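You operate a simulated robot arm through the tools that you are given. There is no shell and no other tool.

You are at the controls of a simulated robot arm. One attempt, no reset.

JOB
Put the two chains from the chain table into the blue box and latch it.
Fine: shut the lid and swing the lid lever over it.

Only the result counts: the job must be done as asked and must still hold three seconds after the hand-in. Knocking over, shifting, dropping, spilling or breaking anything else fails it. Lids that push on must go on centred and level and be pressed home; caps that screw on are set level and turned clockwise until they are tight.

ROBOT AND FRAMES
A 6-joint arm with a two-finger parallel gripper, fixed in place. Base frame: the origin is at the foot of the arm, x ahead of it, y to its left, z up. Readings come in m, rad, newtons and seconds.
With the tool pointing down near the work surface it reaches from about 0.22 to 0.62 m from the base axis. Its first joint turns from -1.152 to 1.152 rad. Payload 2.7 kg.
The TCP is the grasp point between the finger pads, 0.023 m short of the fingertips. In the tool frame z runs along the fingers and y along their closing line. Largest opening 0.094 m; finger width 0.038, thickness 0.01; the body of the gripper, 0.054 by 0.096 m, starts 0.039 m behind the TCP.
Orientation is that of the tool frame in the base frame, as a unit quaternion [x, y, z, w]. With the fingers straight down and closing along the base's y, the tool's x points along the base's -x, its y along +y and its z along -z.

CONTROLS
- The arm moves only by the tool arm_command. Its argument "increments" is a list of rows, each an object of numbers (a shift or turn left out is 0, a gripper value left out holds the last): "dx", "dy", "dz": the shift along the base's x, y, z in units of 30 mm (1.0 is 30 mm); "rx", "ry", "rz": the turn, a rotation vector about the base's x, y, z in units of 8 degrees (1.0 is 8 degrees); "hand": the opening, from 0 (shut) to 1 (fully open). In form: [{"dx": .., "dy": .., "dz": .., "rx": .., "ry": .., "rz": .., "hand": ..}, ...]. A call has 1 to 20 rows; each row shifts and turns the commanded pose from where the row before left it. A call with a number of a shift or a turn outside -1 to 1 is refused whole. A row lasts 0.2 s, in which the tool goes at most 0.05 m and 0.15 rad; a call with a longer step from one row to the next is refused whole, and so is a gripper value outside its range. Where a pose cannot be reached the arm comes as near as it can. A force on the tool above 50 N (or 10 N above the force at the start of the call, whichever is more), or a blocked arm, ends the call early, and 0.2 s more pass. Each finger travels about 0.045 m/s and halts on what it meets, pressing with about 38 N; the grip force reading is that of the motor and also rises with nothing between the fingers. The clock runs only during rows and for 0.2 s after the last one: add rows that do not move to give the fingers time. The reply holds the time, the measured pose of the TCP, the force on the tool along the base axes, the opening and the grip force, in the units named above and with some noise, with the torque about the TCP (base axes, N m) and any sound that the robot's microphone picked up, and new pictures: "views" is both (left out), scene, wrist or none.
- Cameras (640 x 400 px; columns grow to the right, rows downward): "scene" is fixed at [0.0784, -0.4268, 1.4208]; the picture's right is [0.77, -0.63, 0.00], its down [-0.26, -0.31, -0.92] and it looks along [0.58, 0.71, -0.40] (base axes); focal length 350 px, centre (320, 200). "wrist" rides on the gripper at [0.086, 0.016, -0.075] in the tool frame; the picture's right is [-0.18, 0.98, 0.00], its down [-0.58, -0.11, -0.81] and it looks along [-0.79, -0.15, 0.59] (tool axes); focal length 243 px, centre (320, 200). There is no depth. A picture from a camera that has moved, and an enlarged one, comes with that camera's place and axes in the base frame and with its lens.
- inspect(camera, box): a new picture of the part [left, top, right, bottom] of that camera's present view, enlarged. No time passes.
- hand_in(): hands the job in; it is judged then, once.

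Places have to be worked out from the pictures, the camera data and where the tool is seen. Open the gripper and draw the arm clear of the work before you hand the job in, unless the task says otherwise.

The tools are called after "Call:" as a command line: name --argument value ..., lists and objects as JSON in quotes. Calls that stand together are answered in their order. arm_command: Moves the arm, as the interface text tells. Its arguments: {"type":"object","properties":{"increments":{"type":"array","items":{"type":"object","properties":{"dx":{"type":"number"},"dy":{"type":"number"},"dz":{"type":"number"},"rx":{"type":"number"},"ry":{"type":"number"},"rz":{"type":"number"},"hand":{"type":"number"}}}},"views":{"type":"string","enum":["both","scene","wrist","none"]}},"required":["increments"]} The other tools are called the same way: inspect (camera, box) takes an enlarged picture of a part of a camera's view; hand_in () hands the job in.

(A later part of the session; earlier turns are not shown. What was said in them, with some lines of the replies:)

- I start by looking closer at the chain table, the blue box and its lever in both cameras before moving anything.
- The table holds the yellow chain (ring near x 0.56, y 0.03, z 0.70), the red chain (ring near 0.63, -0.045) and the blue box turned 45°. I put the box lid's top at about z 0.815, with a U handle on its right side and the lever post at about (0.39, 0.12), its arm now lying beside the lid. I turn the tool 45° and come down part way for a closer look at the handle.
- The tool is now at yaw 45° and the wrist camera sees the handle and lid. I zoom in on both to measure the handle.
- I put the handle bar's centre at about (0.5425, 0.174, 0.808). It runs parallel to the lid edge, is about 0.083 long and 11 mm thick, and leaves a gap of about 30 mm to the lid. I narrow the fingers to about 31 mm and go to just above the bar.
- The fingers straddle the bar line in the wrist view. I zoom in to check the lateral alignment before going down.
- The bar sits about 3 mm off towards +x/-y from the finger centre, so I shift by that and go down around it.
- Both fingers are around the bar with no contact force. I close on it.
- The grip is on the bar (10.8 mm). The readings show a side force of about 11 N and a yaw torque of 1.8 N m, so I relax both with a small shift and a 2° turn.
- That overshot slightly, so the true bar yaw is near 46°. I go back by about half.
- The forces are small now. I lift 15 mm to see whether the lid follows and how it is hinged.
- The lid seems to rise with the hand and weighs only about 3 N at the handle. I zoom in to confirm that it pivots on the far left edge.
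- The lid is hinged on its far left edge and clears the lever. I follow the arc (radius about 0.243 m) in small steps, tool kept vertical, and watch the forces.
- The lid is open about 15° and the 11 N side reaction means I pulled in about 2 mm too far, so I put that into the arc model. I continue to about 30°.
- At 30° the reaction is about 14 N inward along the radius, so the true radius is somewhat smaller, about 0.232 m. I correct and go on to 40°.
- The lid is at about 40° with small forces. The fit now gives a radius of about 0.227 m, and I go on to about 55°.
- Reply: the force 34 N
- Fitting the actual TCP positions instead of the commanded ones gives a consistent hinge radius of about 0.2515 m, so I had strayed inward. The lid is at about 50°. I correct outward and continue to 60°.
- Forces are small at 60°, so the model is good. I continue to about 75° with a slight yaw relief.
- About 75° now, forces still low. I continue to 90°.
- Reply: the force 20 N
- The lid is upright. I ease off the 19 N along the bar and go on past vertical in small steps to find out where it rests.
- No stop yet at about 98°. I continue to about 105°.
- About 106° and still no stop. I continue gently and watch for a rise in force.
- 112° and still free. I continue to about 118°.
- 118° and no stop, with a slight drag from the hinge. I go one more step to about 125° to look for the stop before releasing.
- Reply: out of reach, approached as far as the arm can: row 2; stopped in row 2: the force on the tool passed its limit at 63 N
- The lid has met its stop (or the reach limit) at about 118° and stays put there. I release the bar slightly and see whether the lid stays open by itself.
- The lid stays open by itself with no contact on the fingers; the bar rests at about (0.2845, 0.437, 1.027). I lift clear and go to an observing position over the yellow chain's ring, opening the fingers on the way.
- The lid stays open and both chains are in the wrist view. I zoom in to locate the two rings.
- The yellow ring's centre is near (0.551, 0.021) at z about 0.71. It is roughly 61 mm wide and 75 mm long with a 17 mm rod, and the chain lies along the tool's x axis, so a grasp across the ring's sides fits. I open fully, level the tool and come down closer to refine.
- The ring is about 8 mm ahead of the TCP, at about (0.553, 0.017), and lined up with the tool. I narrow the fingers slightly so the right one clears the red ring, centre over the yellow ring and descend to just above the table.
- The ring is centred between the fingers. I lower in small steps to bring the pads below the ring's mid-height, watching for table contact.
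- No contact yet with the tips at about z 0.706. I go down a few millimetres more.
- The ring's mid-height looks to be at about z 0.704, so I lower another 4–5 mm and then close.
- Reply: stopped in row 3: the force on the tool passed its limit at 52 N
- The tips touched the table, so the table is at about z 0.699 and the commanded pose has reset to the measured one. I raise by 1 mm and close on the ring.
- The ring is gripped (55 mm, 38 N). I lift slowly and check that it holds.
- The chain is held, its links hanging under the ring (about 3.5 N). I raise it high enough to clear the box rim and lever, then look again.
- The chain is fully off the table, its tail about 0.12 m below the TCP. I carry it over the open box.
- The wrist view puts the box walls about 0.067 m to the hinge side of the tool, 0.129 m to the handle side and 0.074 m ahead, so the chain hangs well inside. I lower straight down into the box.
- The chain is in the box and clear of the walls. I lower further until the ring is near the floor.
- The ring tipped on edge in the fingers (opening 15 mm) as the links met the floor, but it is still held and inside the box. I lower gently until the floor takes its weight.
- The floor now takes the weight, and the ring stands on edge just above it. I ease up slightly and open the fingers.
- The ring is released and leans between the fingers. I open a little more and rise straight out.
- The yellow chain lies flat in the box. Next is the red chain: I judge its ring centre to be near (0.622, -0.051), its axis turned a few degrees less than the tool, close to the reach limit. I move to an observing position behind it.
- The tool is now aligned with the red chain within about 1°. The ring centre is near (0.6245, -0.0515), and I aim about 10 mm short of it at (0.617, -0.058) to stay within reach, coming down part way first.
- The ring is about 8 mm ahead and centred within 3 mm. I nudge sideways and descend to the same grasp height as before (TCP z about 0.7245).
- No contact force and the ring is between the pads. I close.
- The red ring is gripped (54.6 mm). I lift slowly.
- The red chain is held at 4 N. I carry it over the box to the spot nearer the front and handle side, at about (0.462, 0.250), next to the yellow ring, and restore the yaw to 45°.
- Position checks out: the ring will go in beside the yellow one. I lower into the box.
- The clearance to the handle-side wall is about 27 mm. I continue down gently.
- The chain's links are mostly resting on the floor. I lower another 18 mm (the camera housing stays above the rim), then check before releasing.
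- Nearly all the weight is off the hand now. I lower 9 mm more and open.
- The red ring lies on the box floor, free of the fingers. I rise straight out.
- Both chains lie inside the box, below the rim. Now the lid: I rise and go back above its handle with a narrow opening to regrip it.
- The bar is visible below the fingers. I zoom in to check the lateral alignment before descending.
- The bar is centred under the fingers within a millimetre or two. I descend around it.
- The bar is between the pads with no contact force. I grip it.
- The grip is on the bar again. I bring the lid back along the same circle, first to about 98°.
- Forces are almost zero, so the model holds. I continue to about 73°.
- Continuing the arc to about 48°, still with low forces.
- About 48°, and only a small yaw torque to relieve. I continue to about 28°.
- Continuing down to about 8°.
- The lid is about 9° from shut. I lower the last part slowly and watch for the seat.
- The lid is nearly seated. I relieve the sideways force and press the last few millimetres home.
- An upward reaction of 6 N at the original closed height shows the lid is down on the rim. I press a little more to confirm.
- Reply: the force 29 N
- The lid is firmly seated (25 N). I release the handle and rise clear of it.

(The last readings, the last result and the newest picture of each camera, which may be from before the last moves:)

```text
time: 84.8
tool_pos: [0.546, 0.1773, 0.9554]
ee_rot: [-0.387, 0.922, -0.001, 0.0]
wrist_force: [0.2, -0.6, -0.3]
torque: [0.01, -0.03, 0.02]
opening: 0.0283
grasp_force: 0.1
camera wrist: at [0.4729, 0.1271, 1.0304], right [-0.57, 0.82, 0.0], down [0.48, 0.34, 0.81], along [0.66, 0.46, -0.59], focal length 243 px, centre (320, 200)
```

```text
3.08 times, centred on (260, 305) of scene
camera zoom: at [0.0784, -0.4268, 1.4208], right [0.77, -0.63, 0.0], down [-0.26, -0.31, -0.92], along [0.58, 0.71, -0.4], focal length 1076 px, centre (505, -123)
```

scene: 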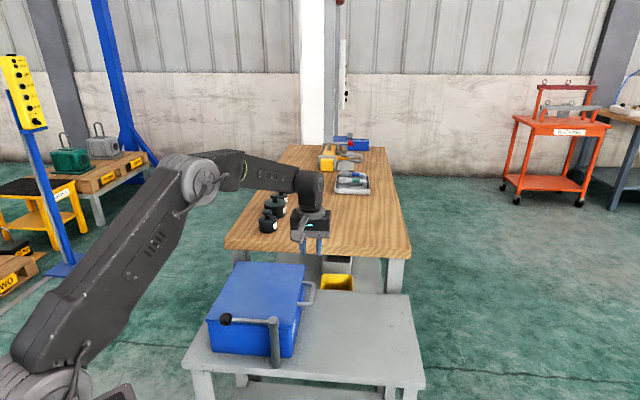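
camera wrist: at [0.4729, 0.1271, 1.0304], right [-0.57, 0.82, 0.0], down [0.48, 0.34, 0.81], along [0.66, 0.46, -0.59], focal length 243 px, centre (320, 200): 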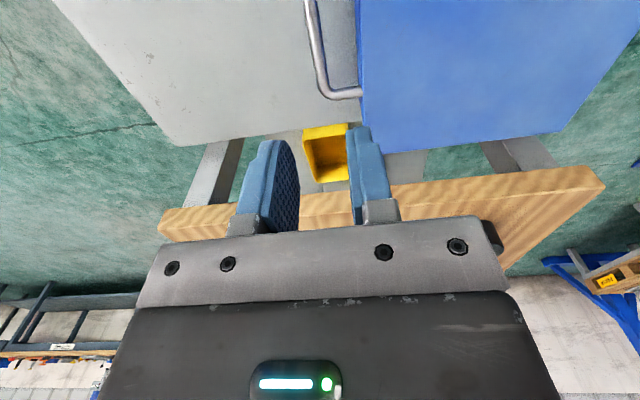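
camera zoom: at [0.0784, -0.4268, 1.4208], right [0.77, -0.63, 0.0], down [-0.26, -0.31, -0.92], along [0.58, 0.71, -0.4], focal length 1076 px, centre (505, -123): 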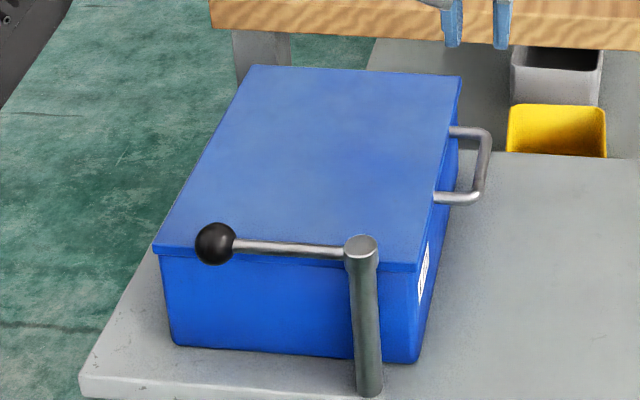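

The lid is shut level. Now for the lever: I move back towards the base at a safe height to see the post, rod and ball with the wrist camera, and close the fingers to use as a pusher.

Call:
arm_command --increments '[{"dz": 0.8, "hand": 0}, {"dz": 0.7, "rz": -0.06}, {"dx": -0.9, "dy": -0.212}, {"dx": -0.9, "dy": -0.212}, {"dx": -0.9, "dy": -0.212}, {"dx": -0.9, "dy": -0.212}, {"dx": -0.9, "dy": -0.212}, {"dx": -0.9, "dy": -0.212}, {"dx": -0.9, "dy": -0.212}, {"dx": -0.9, "dy": -0.212}, {"dx": -0.9, "dy": -0.212}, {}]' --views "both"

```text
time: 87.3
tool_pos: [0.3035, 0.1169, 1.0012]
ee_rot: [-0.384, 0.923, -0.001, 0.0]
wrist_force: [-0.2, -0.7, 0.2]
torque: [0.01, -0.03, 0.0]
opening: 0.0002
grasp_force: 38.5
camera wrist: at [0.2298, 0.0674, 1.076], right [-0.57, 0.82, 0.0], down [0.49, 0.34, 0.81], along [0.66, 0.46, -0.59], focal length 243 px, centre (320, 200)
```

scene: 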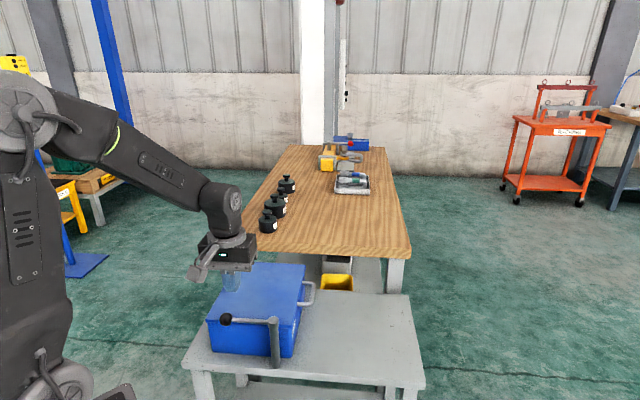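
wrist: 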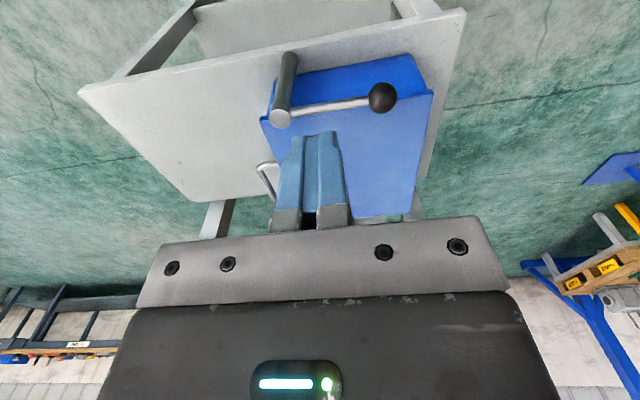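

The lever is clearly seen: post top on the left and ball on the right, with the rod parallel to the lid's front edge. I zoom in to measure.

Call:
inspect --camera "wrist" --box '[240, 30, 440, 155]'

Call:
inspect --camera "scene" --box '[210, 300, 300, 370]'

```text
3.20 times, centred on (340, 92) of wrist
camera zoom: at [0.2298, 0.0674, 1.076], right [-0.57, 0.82, 0.0], down [0.49, 0.34, 0.81], along [0.66, 0.46, -0.59], focal length 776 px, centre (256, 544)
```

zoom: 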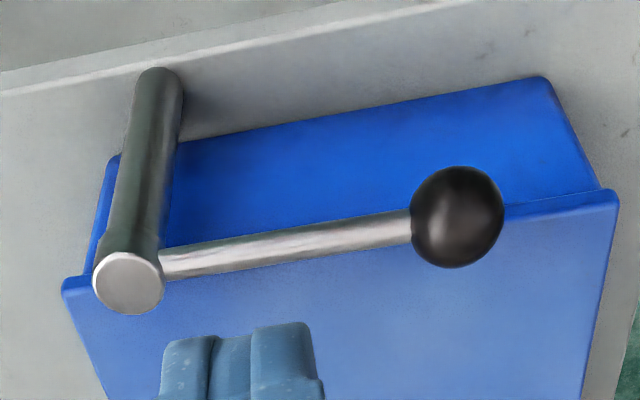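

```text
5.71 times, centred on (255, 335) of scene
camera zoom: at [0.0784, -0.4268, 1.4208], right [0.77, -0.63, 0.0], down [-0.26, -0.31, -0.92], along [0.58, 0.71, -0.4], focal length 1998 px, centre (691, -571)
```

zoom: 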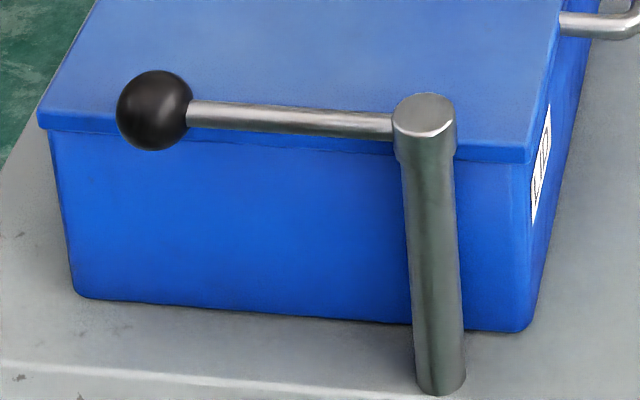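

Triangulation gives the post top at about (0.391, 0.124, 0.845), the ball at about (0.313, 0.209) and the rod at z about 0.833, a lever arm of about 0.115 m. To know the clearance over the lid, I first probe the lid top gently with the closed fingertips.

Call:
arm_command --increments '[{"dx": 0.57, "dy": 0.87}, {"dx": 0.57, "dy": 0.87}, {"dx": 0.57, "dy": 0.87}, {"dx": 0.57, "dy": 0.87}, {"dx": 0.57, "dy": 0.87}, {"dz": -0.9}, {"dz": -0.9}, {"dz": -0.9}, {"dz": -0.9}, {"dz": -0.75}, {}]' --views "both"

```text
time: 89.8
tool_pos: [0.3892, 0.2483, 0.8699]
ee_rot: [-0.384, 0.923, 0.0, 0.001]
wrist_force: [0.5, 0.7, 0.9]
torque: [-0.01, 0.01, 0.02]
opening: 0.0
grasp_force: 37.7
camera wrist: at [0.3155, 0.1996, 0.9442], right [-0.57, 0.82, 0.0], down [0.49, 0.34, 0.81], along [0.66, 0.46, -0.59], focal length 243 px, centre (320, 200)
```

scene: 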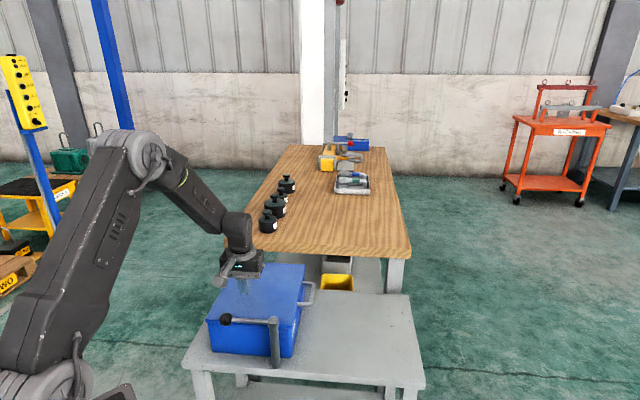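
wrist: 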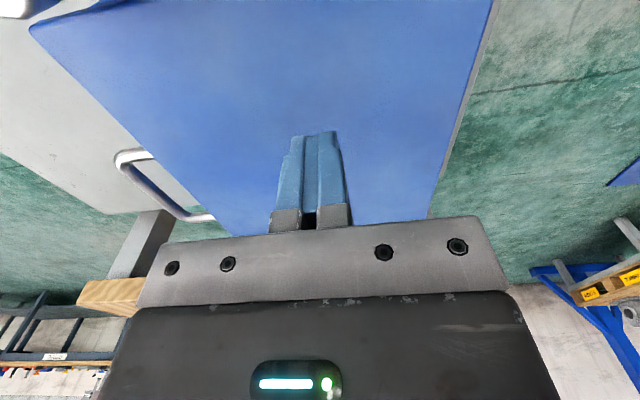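

Now I lower in small steps to feel the lid top.

Call:
arm_command --increments '[{"dz": -0.3}, {"dz": -0.2}, {"dz": -0.1}, {"dz": -0.1}, {}]' --views "none"

```text
time: 91.0
tool_pos: [0.3897, 0.2473, 0.8497]
ee_rot: [-0.384, 0.923, 0.0, 0.0]
wrist_force: [0.7, -0.3, -0.4]
torque: [-0.01, -0.01, -0.02]
opening: 0.0
grasp_force: 38.1
```

Call:
arm_command --increments '[{"dz": -0.1}, {"dz": -0.1}, {"dz": -0.05}, {}]' --views "none"

```text
time: 92.0
tool_pos: [0.3904, 0.2474, 0.8422]
ee_rot: [-0.384, 0.923, -0.002, 0.0]
wrist_force: [-0.1, 0.6, -0.1]
torque: [-0.01, 0.03, 0.02]
opening: 0.0
grasp_force: 38.2
```

No contact yet with the tips at about z 0.819, so I continue in 2–3 mm steps.

Call:
arm_command --increments '[{"dz": -0.08}, {"dz": -0.08}, {}]' --views "none"

```text
time: 92.8
tool_pos: [0.3901, 0.248, 0.838]
ee_rot: [-0.384, 0.923, 0.0, 0.0]
wrist_force: [0.2, 0.2, -0.8]
torque: [-0.04, 0.0, 0.01]
opening: 0.0001
grasp_force: 37.9
```

Call:
arm_command --increments '[{"dz": -0.06}, {"dz": -0.06}, {}]' --views "wrist"

```text
time: 93.6
tool_pos: [0.3898, 0.2476, 0.8371]
ee_rot: [-0.385, 0.923, -0.001, 0.001]
wrist_force: [-3.9, -2.6, 7.7]
torque: [0.05, 0.04, 0.06]
opening: 0.0001
grasp_force: 38.6
stopped in row 3: the force on the tool passed its limit at 53 N (the readings are from after the stop); the commanded pose is now the measured one
camera wrist: at [0.317, 0.199, 0.9111], right [-0.57, 0.82, 0.0], down [0.49, 0.34, 0.81], along [0.66, 0.46, -0.59], focal length 243 px, centre (320, 200)
```

wrist: 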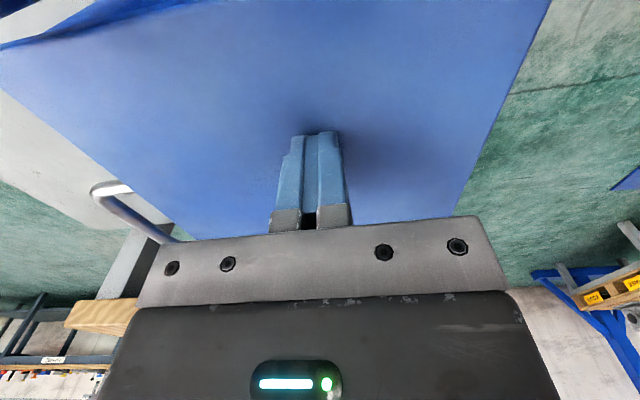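

The lid top is at about z 0.814. I rise, move to the outer (base) side of the rod about 75 mm from the post, and come down so the tips are at about z 0.820, level with the rod and clear of the lid.

Call:
arm_command --increments '[{"dz": 0.7}, {"dz": 0.7}, {"dz": 0.7}, {"dx": -0.65, "dy": -0.81}, {"dx": -0.65, "dy": -0.81}, {"dx": -0.65, "dy": -0.81}, {"dx": -0.65, "dy": -0.8}, {}, {"dz": -0.6}, {"dz": -0.6}, {"dz": -0.5}, {}]' --views "both"

Call:
inspect --camera "scene" --box '[190, 250, 320, 370]'

```text
time: 96.2
tool_pos: [0.3129, 0.1504, 0.8482]
ee_rot: [-0.384, 0.923, 0.0, 0.001]
wrist_force: [0.5, -0.6, -0.3]
torque: [0.01, -0.03, -0.01]
opening: 0.0001
grasp_force: 37.8
camera wrist: at [0.2394, 0.1022, 0.9208], right [-0.57, 0.82, 0.0], down [0.49, 0.34, 0.81], along [0.66, 0.46, -0.59], focal length 243 px, centre (320, 200)
```

scene: 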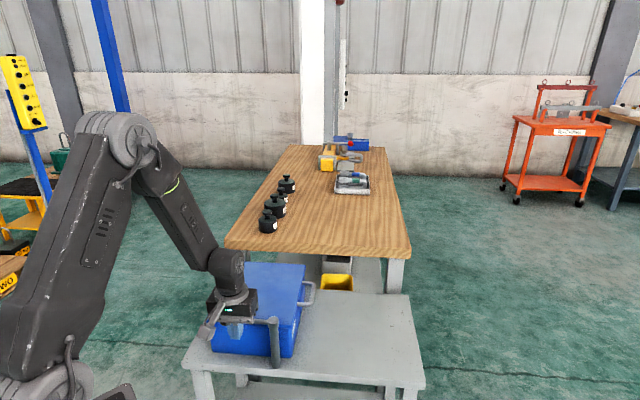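
wrist: 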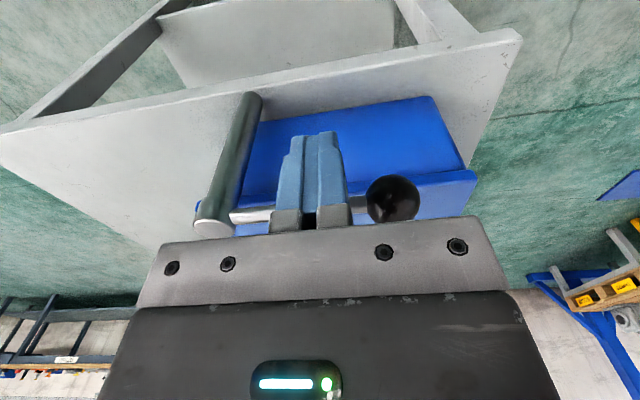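

```text
3.33 times, centred on (255, 310) of scene
camera zoom: at [0.0784, -0.4268, 1.4208], right [0.77, -0.63, 0.0], down [-0.26, -0.31, -0.92], along [0.58, 0.71, -0.4], focal length 1165 px, centre (537, -167)
```

zoom: 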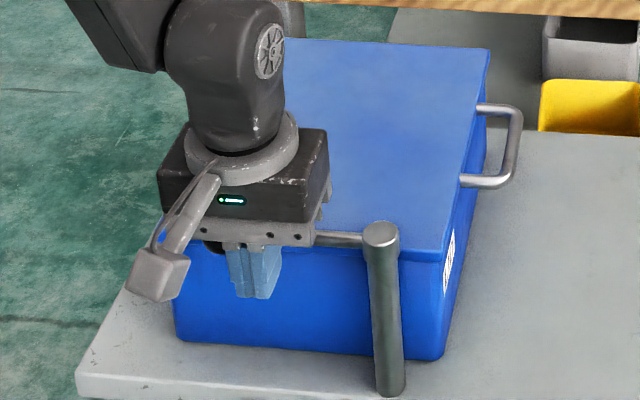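

The closed fingers stand in front of the rod, between the ball and the post, with about 8 mm over lid level. I lower 3 mm and start pushing the rod towards the box, checking force and motion.

Call:
arm_command --increments '[{"dz": -0.1}, {"dx": 0.245, "dy": 0.297}, {"dx": 0.2, "dy": 0.365}, {}]' --views "both"

```text
time: 97.2
tool_pos: [0.3268, 0.1704, 0.8447]
ee_rot: [-0.385, 0.923, -0.001, 0.0]
wrist_force: [-0.3, -2.2, 0.1]
torque: [0.0, 0.05, -0.03]
opening: 0.0
grasp_force: 38.1
camera wrist: at [0.2531, 0.1217, 0.9198], right [-0.57, 0.82, 0.0], down [0.49, 0.34, 0.81], along [0.66, 0.46, -0.59], focal length 243 px, centre (320, 200)
```

scene: 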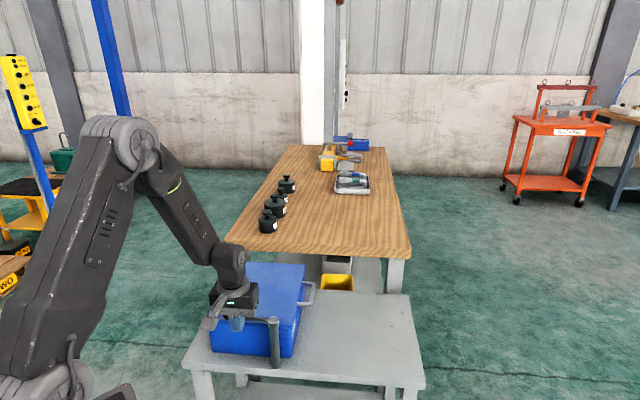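
wrist: 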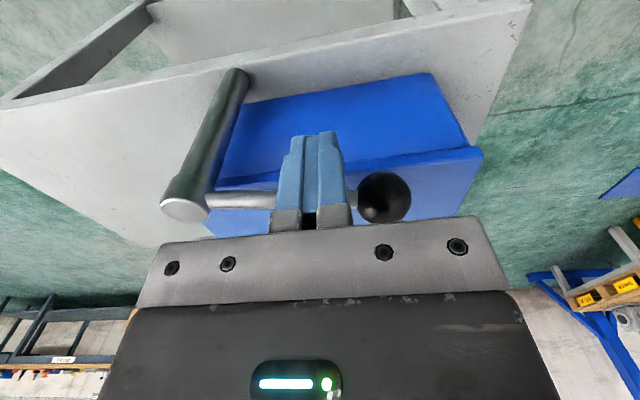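

Light contact with the rod. I continue pushing round the arc.

Call:
arm_command --increments '[{"dx": 0.276, "dy": 0.337}, {"dx": 0.346, "dy": 0.299}, {"dx": 0.417, "dy": 0.233}, {}]' --views "both"

```text
time: 98.2
tool_pos: [0.3567, 0.1957, 0.8448]
ee_rot: [-0.384, 0.923, -0.001, 0.001]
wrist_force: [-1.1, 0.8, 0.3]
torque: [-0.02, -0.04, 0.01]
opening: 0.0
grasp_force: 38.1
camera wrist: at [0.2828, 0.1476, 0.9189], right [-0.57, 0.82, 0.0], down [0.49, 0.34, 0.81], along [0.66, 0.46, -0.59], focal length 243 px, centre (320, 200)
```

scene: 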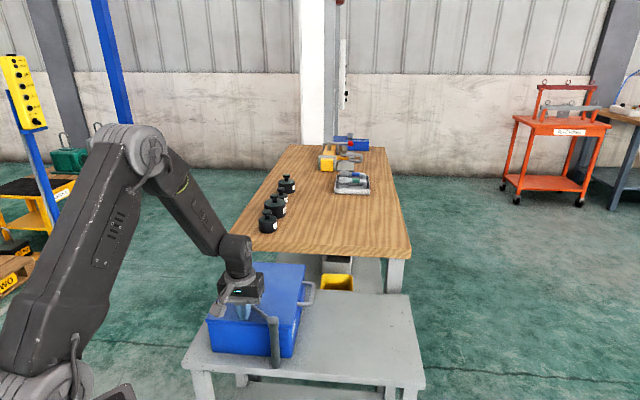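
wrist: 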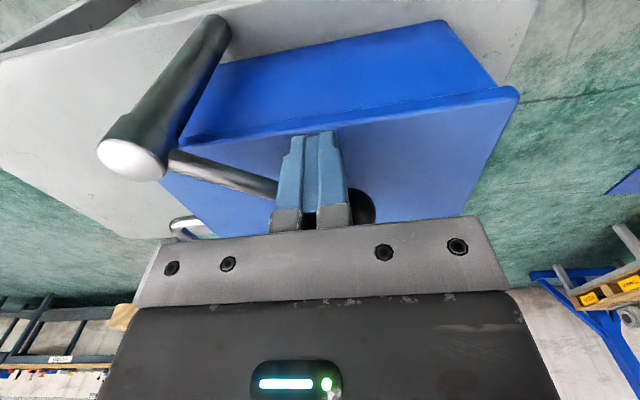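

The lever turns easily and is now over the lid at about 35–40°. I continue along the arc.

Call:
arm_command --increments '[{"dx": 0.476, "dy": 0.151}, {"dx": 0.509, "dy": 0.061}, {"dx": 0.526, "dy": -0.049}, {}]' --views "both"

```text
time: 99.2
tool_pos: [0.4031, 0.2007, 0.8462]
ee_rot: [-0.384, 0.923, -0.001, 0.001]
wrist_force: [0.1, -0.5, 0.4]
torque: [0.06, -0.04, 0.0]
opening: 0.0
grasp_force: 38.4
camera wrist: at [0.3294, 0.1526, 0.9203], right [-0.57, 0.82, 0.0], down [0.49, 0.34, 0.81], along [0.66, 0.46, -0.59], focal length 243 px, centre (320, 200)
```

scene: 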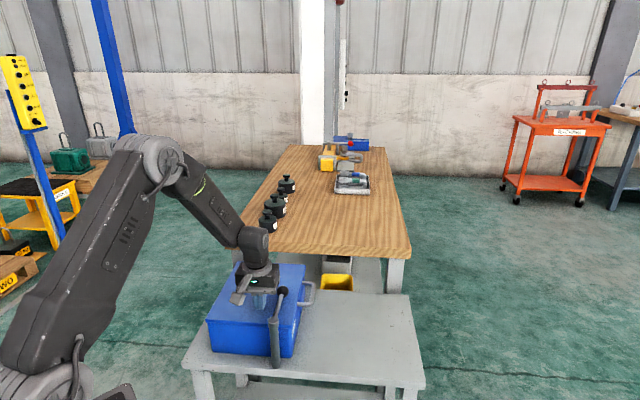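
wrist: 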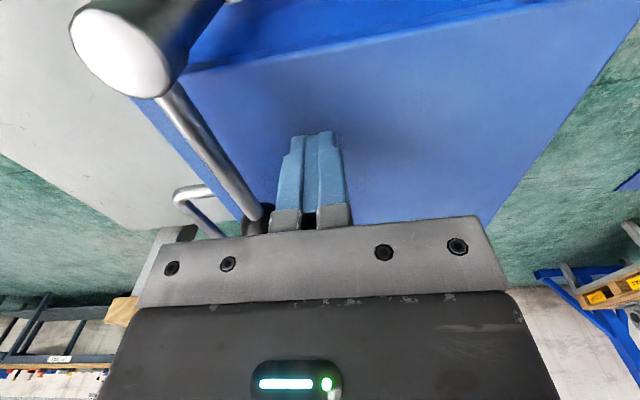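

The lever has run on slightly ahead of the fingers. I look at its present angle.

Call:
inspect --camera "scene" --box '[190, 240, 330, 370]'

Call:
inspect --camera "wrist" --box '[50, 0, 370, 240]'

```text
3.08 times, centred on (260, 305) of scene
camera zoom: at [0.0784, -0.4268, 1.4208], right [0.77, -0.63, 0.0], down [-0.26, -0.31, -0.92], along [0.58, 0.71, -0.4], focal length 1076 px, centre (505, -123)
```

zoom: 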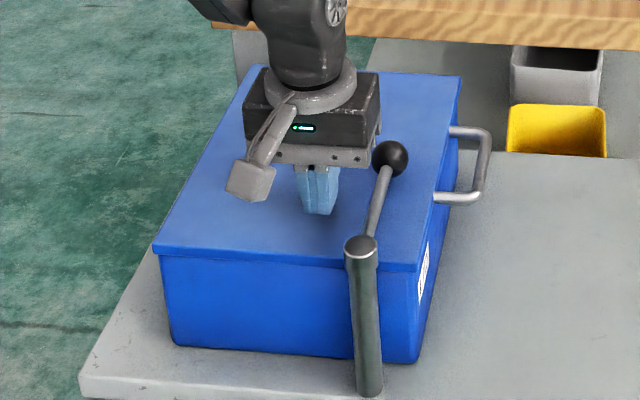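

```text
1.67 times, centred on (210, 120) of wrist
camera zoom: at [0.3294, 0.1526, 0.9203], right [-0.57, 0.82, 0.0], down [0.49, 0.34, 0.81], along [0.66, 0.46, -0.59], focal length 404 px, centre (503, 333)
```

zoom: 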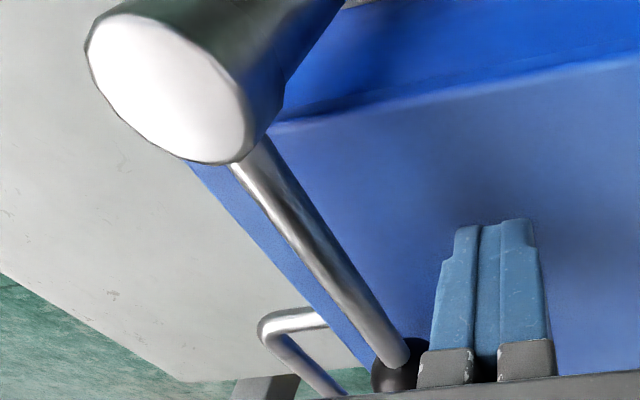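

The rod now lies over the lid, nearly parallel to its right edge (about 88–90°). I follow up slowly to see whether it is against its stop.

Call:
arm_command --increments '[{"dx": 0.521, "dy": -0.163}, {"dx": 0.3, "dy": -0.2}, {"dx": 0.15, "dy": -0.12}, {}]' --views "both"

Call:
inspect --camera "scene" --box '[190, 240, 330, 370]'

```text
time: 100.2
tool_pos: [0.4307, 0.1868, 0.8458]
ee_rot: [-0.384, 0.923, 0.0, 0.001]
wrist_force: [-1.1, 0.6, 0.4]
torque: [0.0, 0.02, 0.0]
opening: 0.0
grasp_force: 38.1
camera wrist: at [0.358, 0.1376, 0.9198], right [-0.57, 0.82, 0.0], down [0.49, 0.34, 0.81], along [0.66, 0.46, -0.59], focal length 243 px, centre (320, 200)
```

scene: 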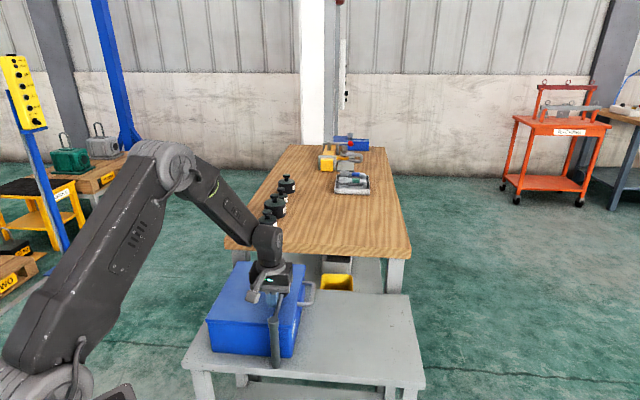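
wrist: 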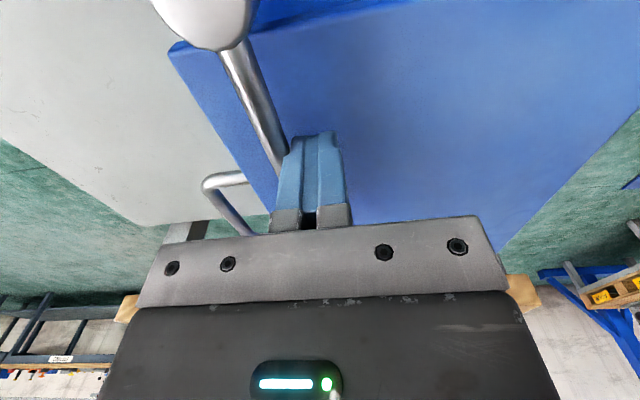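

```text
3.08 times, centred on (260, 305) of scene
camera zoom: at [0.0784, -0.4268, 1.4208], right [0.77, -0.63, 0.0], down [-0.26, -0.31, -0.92], along [0.58, 0.71, -0.4], focal length 1076 px, centre (505, -123)
```

zoom: 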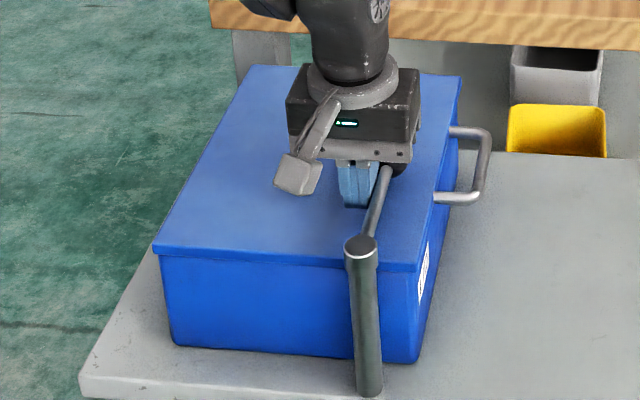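

The fingers are just about touching the rod at what I take to be 90°. I push a few millimetres more to feel for a stop.

Call:
arm_command --increments '[{"dx": 0.06, "dy": -0.06}, {"dx": 0.06, "dy": -0.06}, {}]' --views "wrist"

```text
time: 101.0
tool_pos: [0.4337, 0.1846, 0.8463]
ee_rot: [-0.385, 0.923, 0.0, -0.002]
wrist_force: [-15.6, 14.0, 3.2]
torque: [0.07, 0.14, -0.16]
opening: 0.0
grasp_force: 37.6
camera wrist: at [0.3598, 0.1358, 0.9202], right [-0.57, 0.82, 0.0], down [0.49, 0.34, 0.81], along [0.66, 0.46, -0.59], focal length 243 px, centre (320, 200)
```

wrist: 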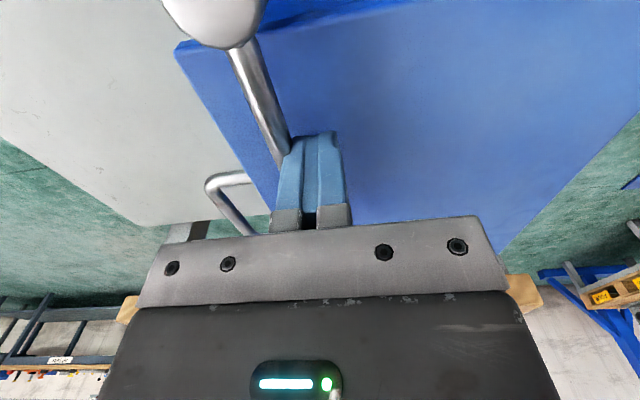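

A firm 21 N reaction shows the lever is against its end stop, over the lid. I back away from the rod, rise clear and open the gripper.

Call:
arm_command --increments '[{"dx": -0.3, "dy": 0.3}, {"dx": -0.4, "dy": 0.4}, {"dx": -0.3, "dy": 0.3}, {"dz": 0.6}, {"dz": 0.9}, {"dz": 0.9}, {"dz": 0.9}, {"dz": 0.9}, {"dz": 0.9}, {"dz": 0.9}, {"dz": 0.9, "hand": 1}, {"dz": 0.9}, {"dz": 0.5}, {}, {}]' --views "both"

Call:
inspect --camera "scene" --box '[190, 240, 330, 370]'

```text
time: 104.2
tool_pos: [0.4043, 0.2124, 1.0947]
ee_rot: [-0.384, 0.923, -0.001, 0.0]
wrist_force: [-0.7, -0.6, -0.9]
torque: [-0.03, 0.0, 0.02]
opening: 0.0941
grasp_force: 0.1
camera wrist: at [0.3311, 0.1643, 1.1685], right [-0.57, 0.82, 0.0], down [0.49, 0.34, 0.81], along [0.66, 0.46, -0.59], focal length 243 px, centre (320, 200)
```

scene: 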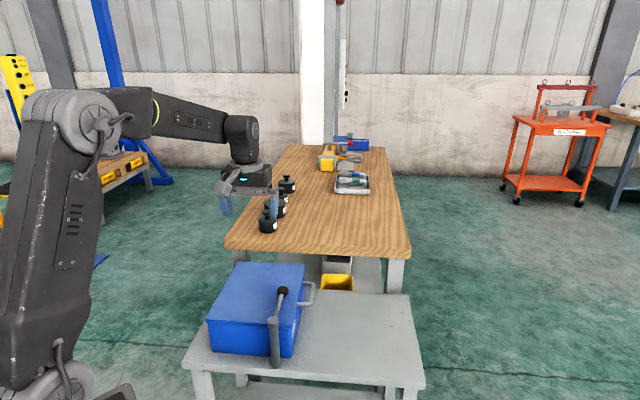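
wrist: 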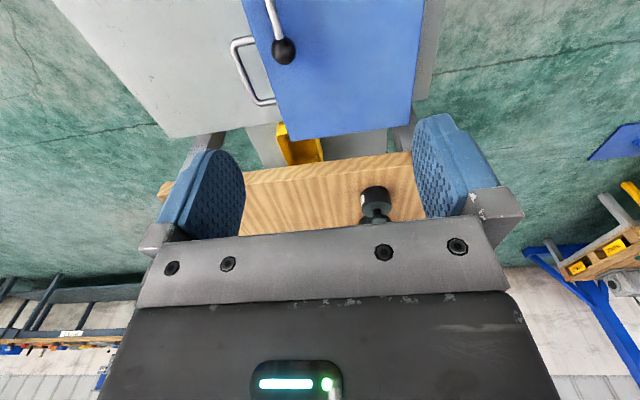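

```text
3.08 times, centred on (260, 305) of scene
camera zoom: at [0.0784, -0.4268, 1.4208], right [0.77, -0.63, 0.0], down [-0.26, -0.31, -0.92], along [0.58, 0.71, -0.4], focal length 1076 px, centre (505, -123)
```

zoom: 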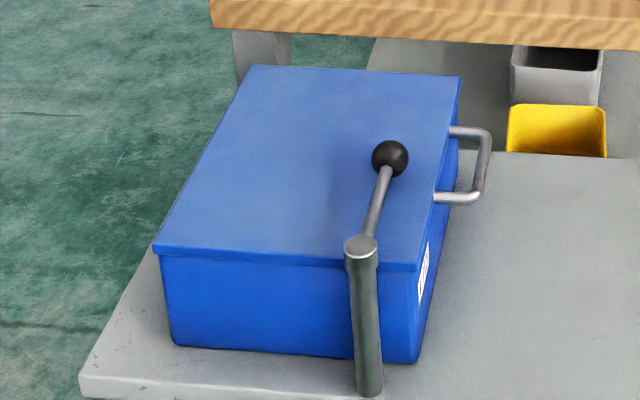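

The lid is shut level with the lever over it at its stop, and the table is otherwise clear. I draw the arm further up and away before handing in.

Call:
arm_command --increments '[{"dx": -0.3, "dy": -0.3, "dz": 0.8}, {"dx": -0.4, "dy": -0.4, "dz": 0.9}, {"dx": -0.4, "dy": -0.4, "dz": 0.9}, {"dx": -0.4, "dy": -0.4, "dz": 0.9}, {"dx": -0.4, "dy": -0.4, "dz": 0.9}, {"dx": -0.3, "dy": -0.2, "dz": 0.9}, {}, {}, {}]' --views "both"

Call:
inspect --camera "scene" --box '[190, 240, 330, 370]'

```text
time: 106.2
tool_pos: [0.3385, 0.1513, 1.2526]
ee_rot: [-0.384, 0.923, -0.001, 0.0]
wrist_force: [-0.5, 0.0, 0.0]
torque: [-0.01, -0.01, 0.02]
opening: 0.0939
grasp_force: 0.1
camera wrist: at [0.2655, 0.1029, 1.326], right [-0.57, 0.82, 0.0], down [0.49, 0.34, 0.81], along [0.66, 0.46, -0.59], focal length 243 px, centre (320, 200)
```

scene: 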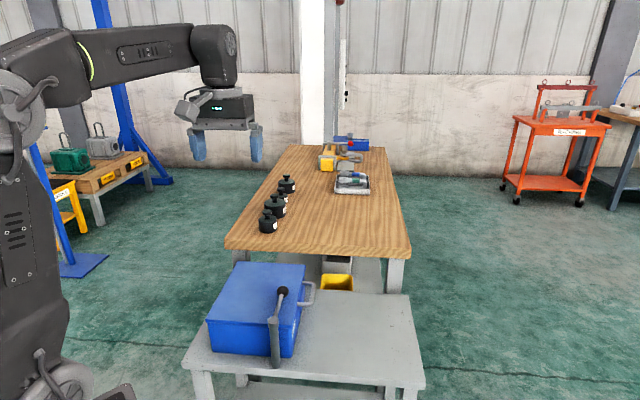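
wrist: 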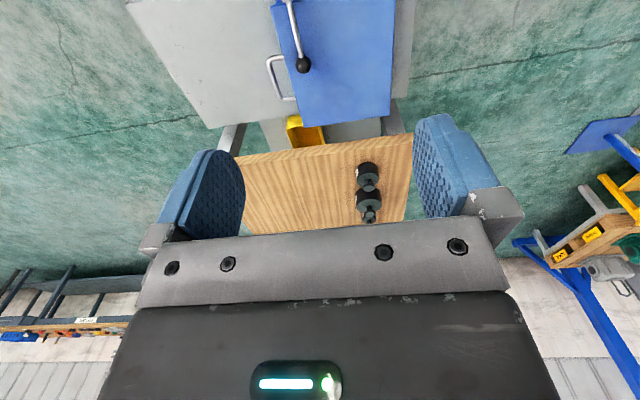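

```text
3.08 times, centred on (260, 305) of scene
camera zoom: at [0.0784, -0.4268, 1.4208], right [0.77, -0.63, 0.0], down [-0.26, -0.31, -0.92], along [0.58, 0.71, -0.4], focal length 1076 px, centre (505, -123)
```

zoom: 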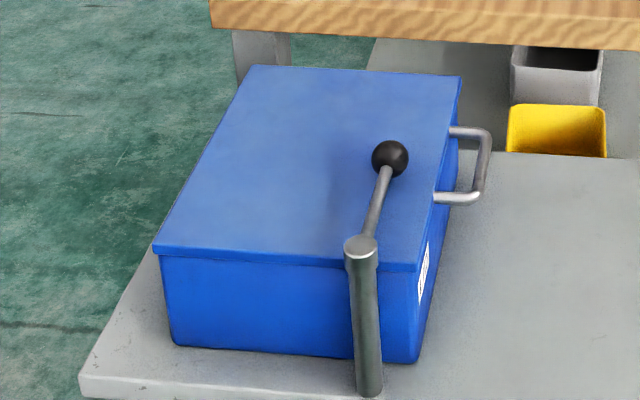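

Both chains are in the box, the lid is shut and the lever is swung over it and steady. Nothing else has moved, and the arm is clear with the gripper open, so I hand in.

Call:
hand_in

```text
The job is handed in.
```

I put both chains in the blue box, shut the lid and swung the lever over it, then handed the job in.

- **Chains:** the yellow and red chains lay inside below the rim, seen before the lid went down. The red ring dropped the last few centimetres onto the box floor when I let go of it.
- **Lid:** I pressed it down until it pushed back at about 25 N at its original closed height.
- **Lever:** it turned about 90° to a firm stop over the lid. It had not moved when I looked again just before handing in.
- **Surroundings:** nothing else looked moved or knocked over in the last pictures. The gripper was open and the arm clear of the work.

I had no view inside the box once the lid was shut, and the hand-in reply gave no verdict.
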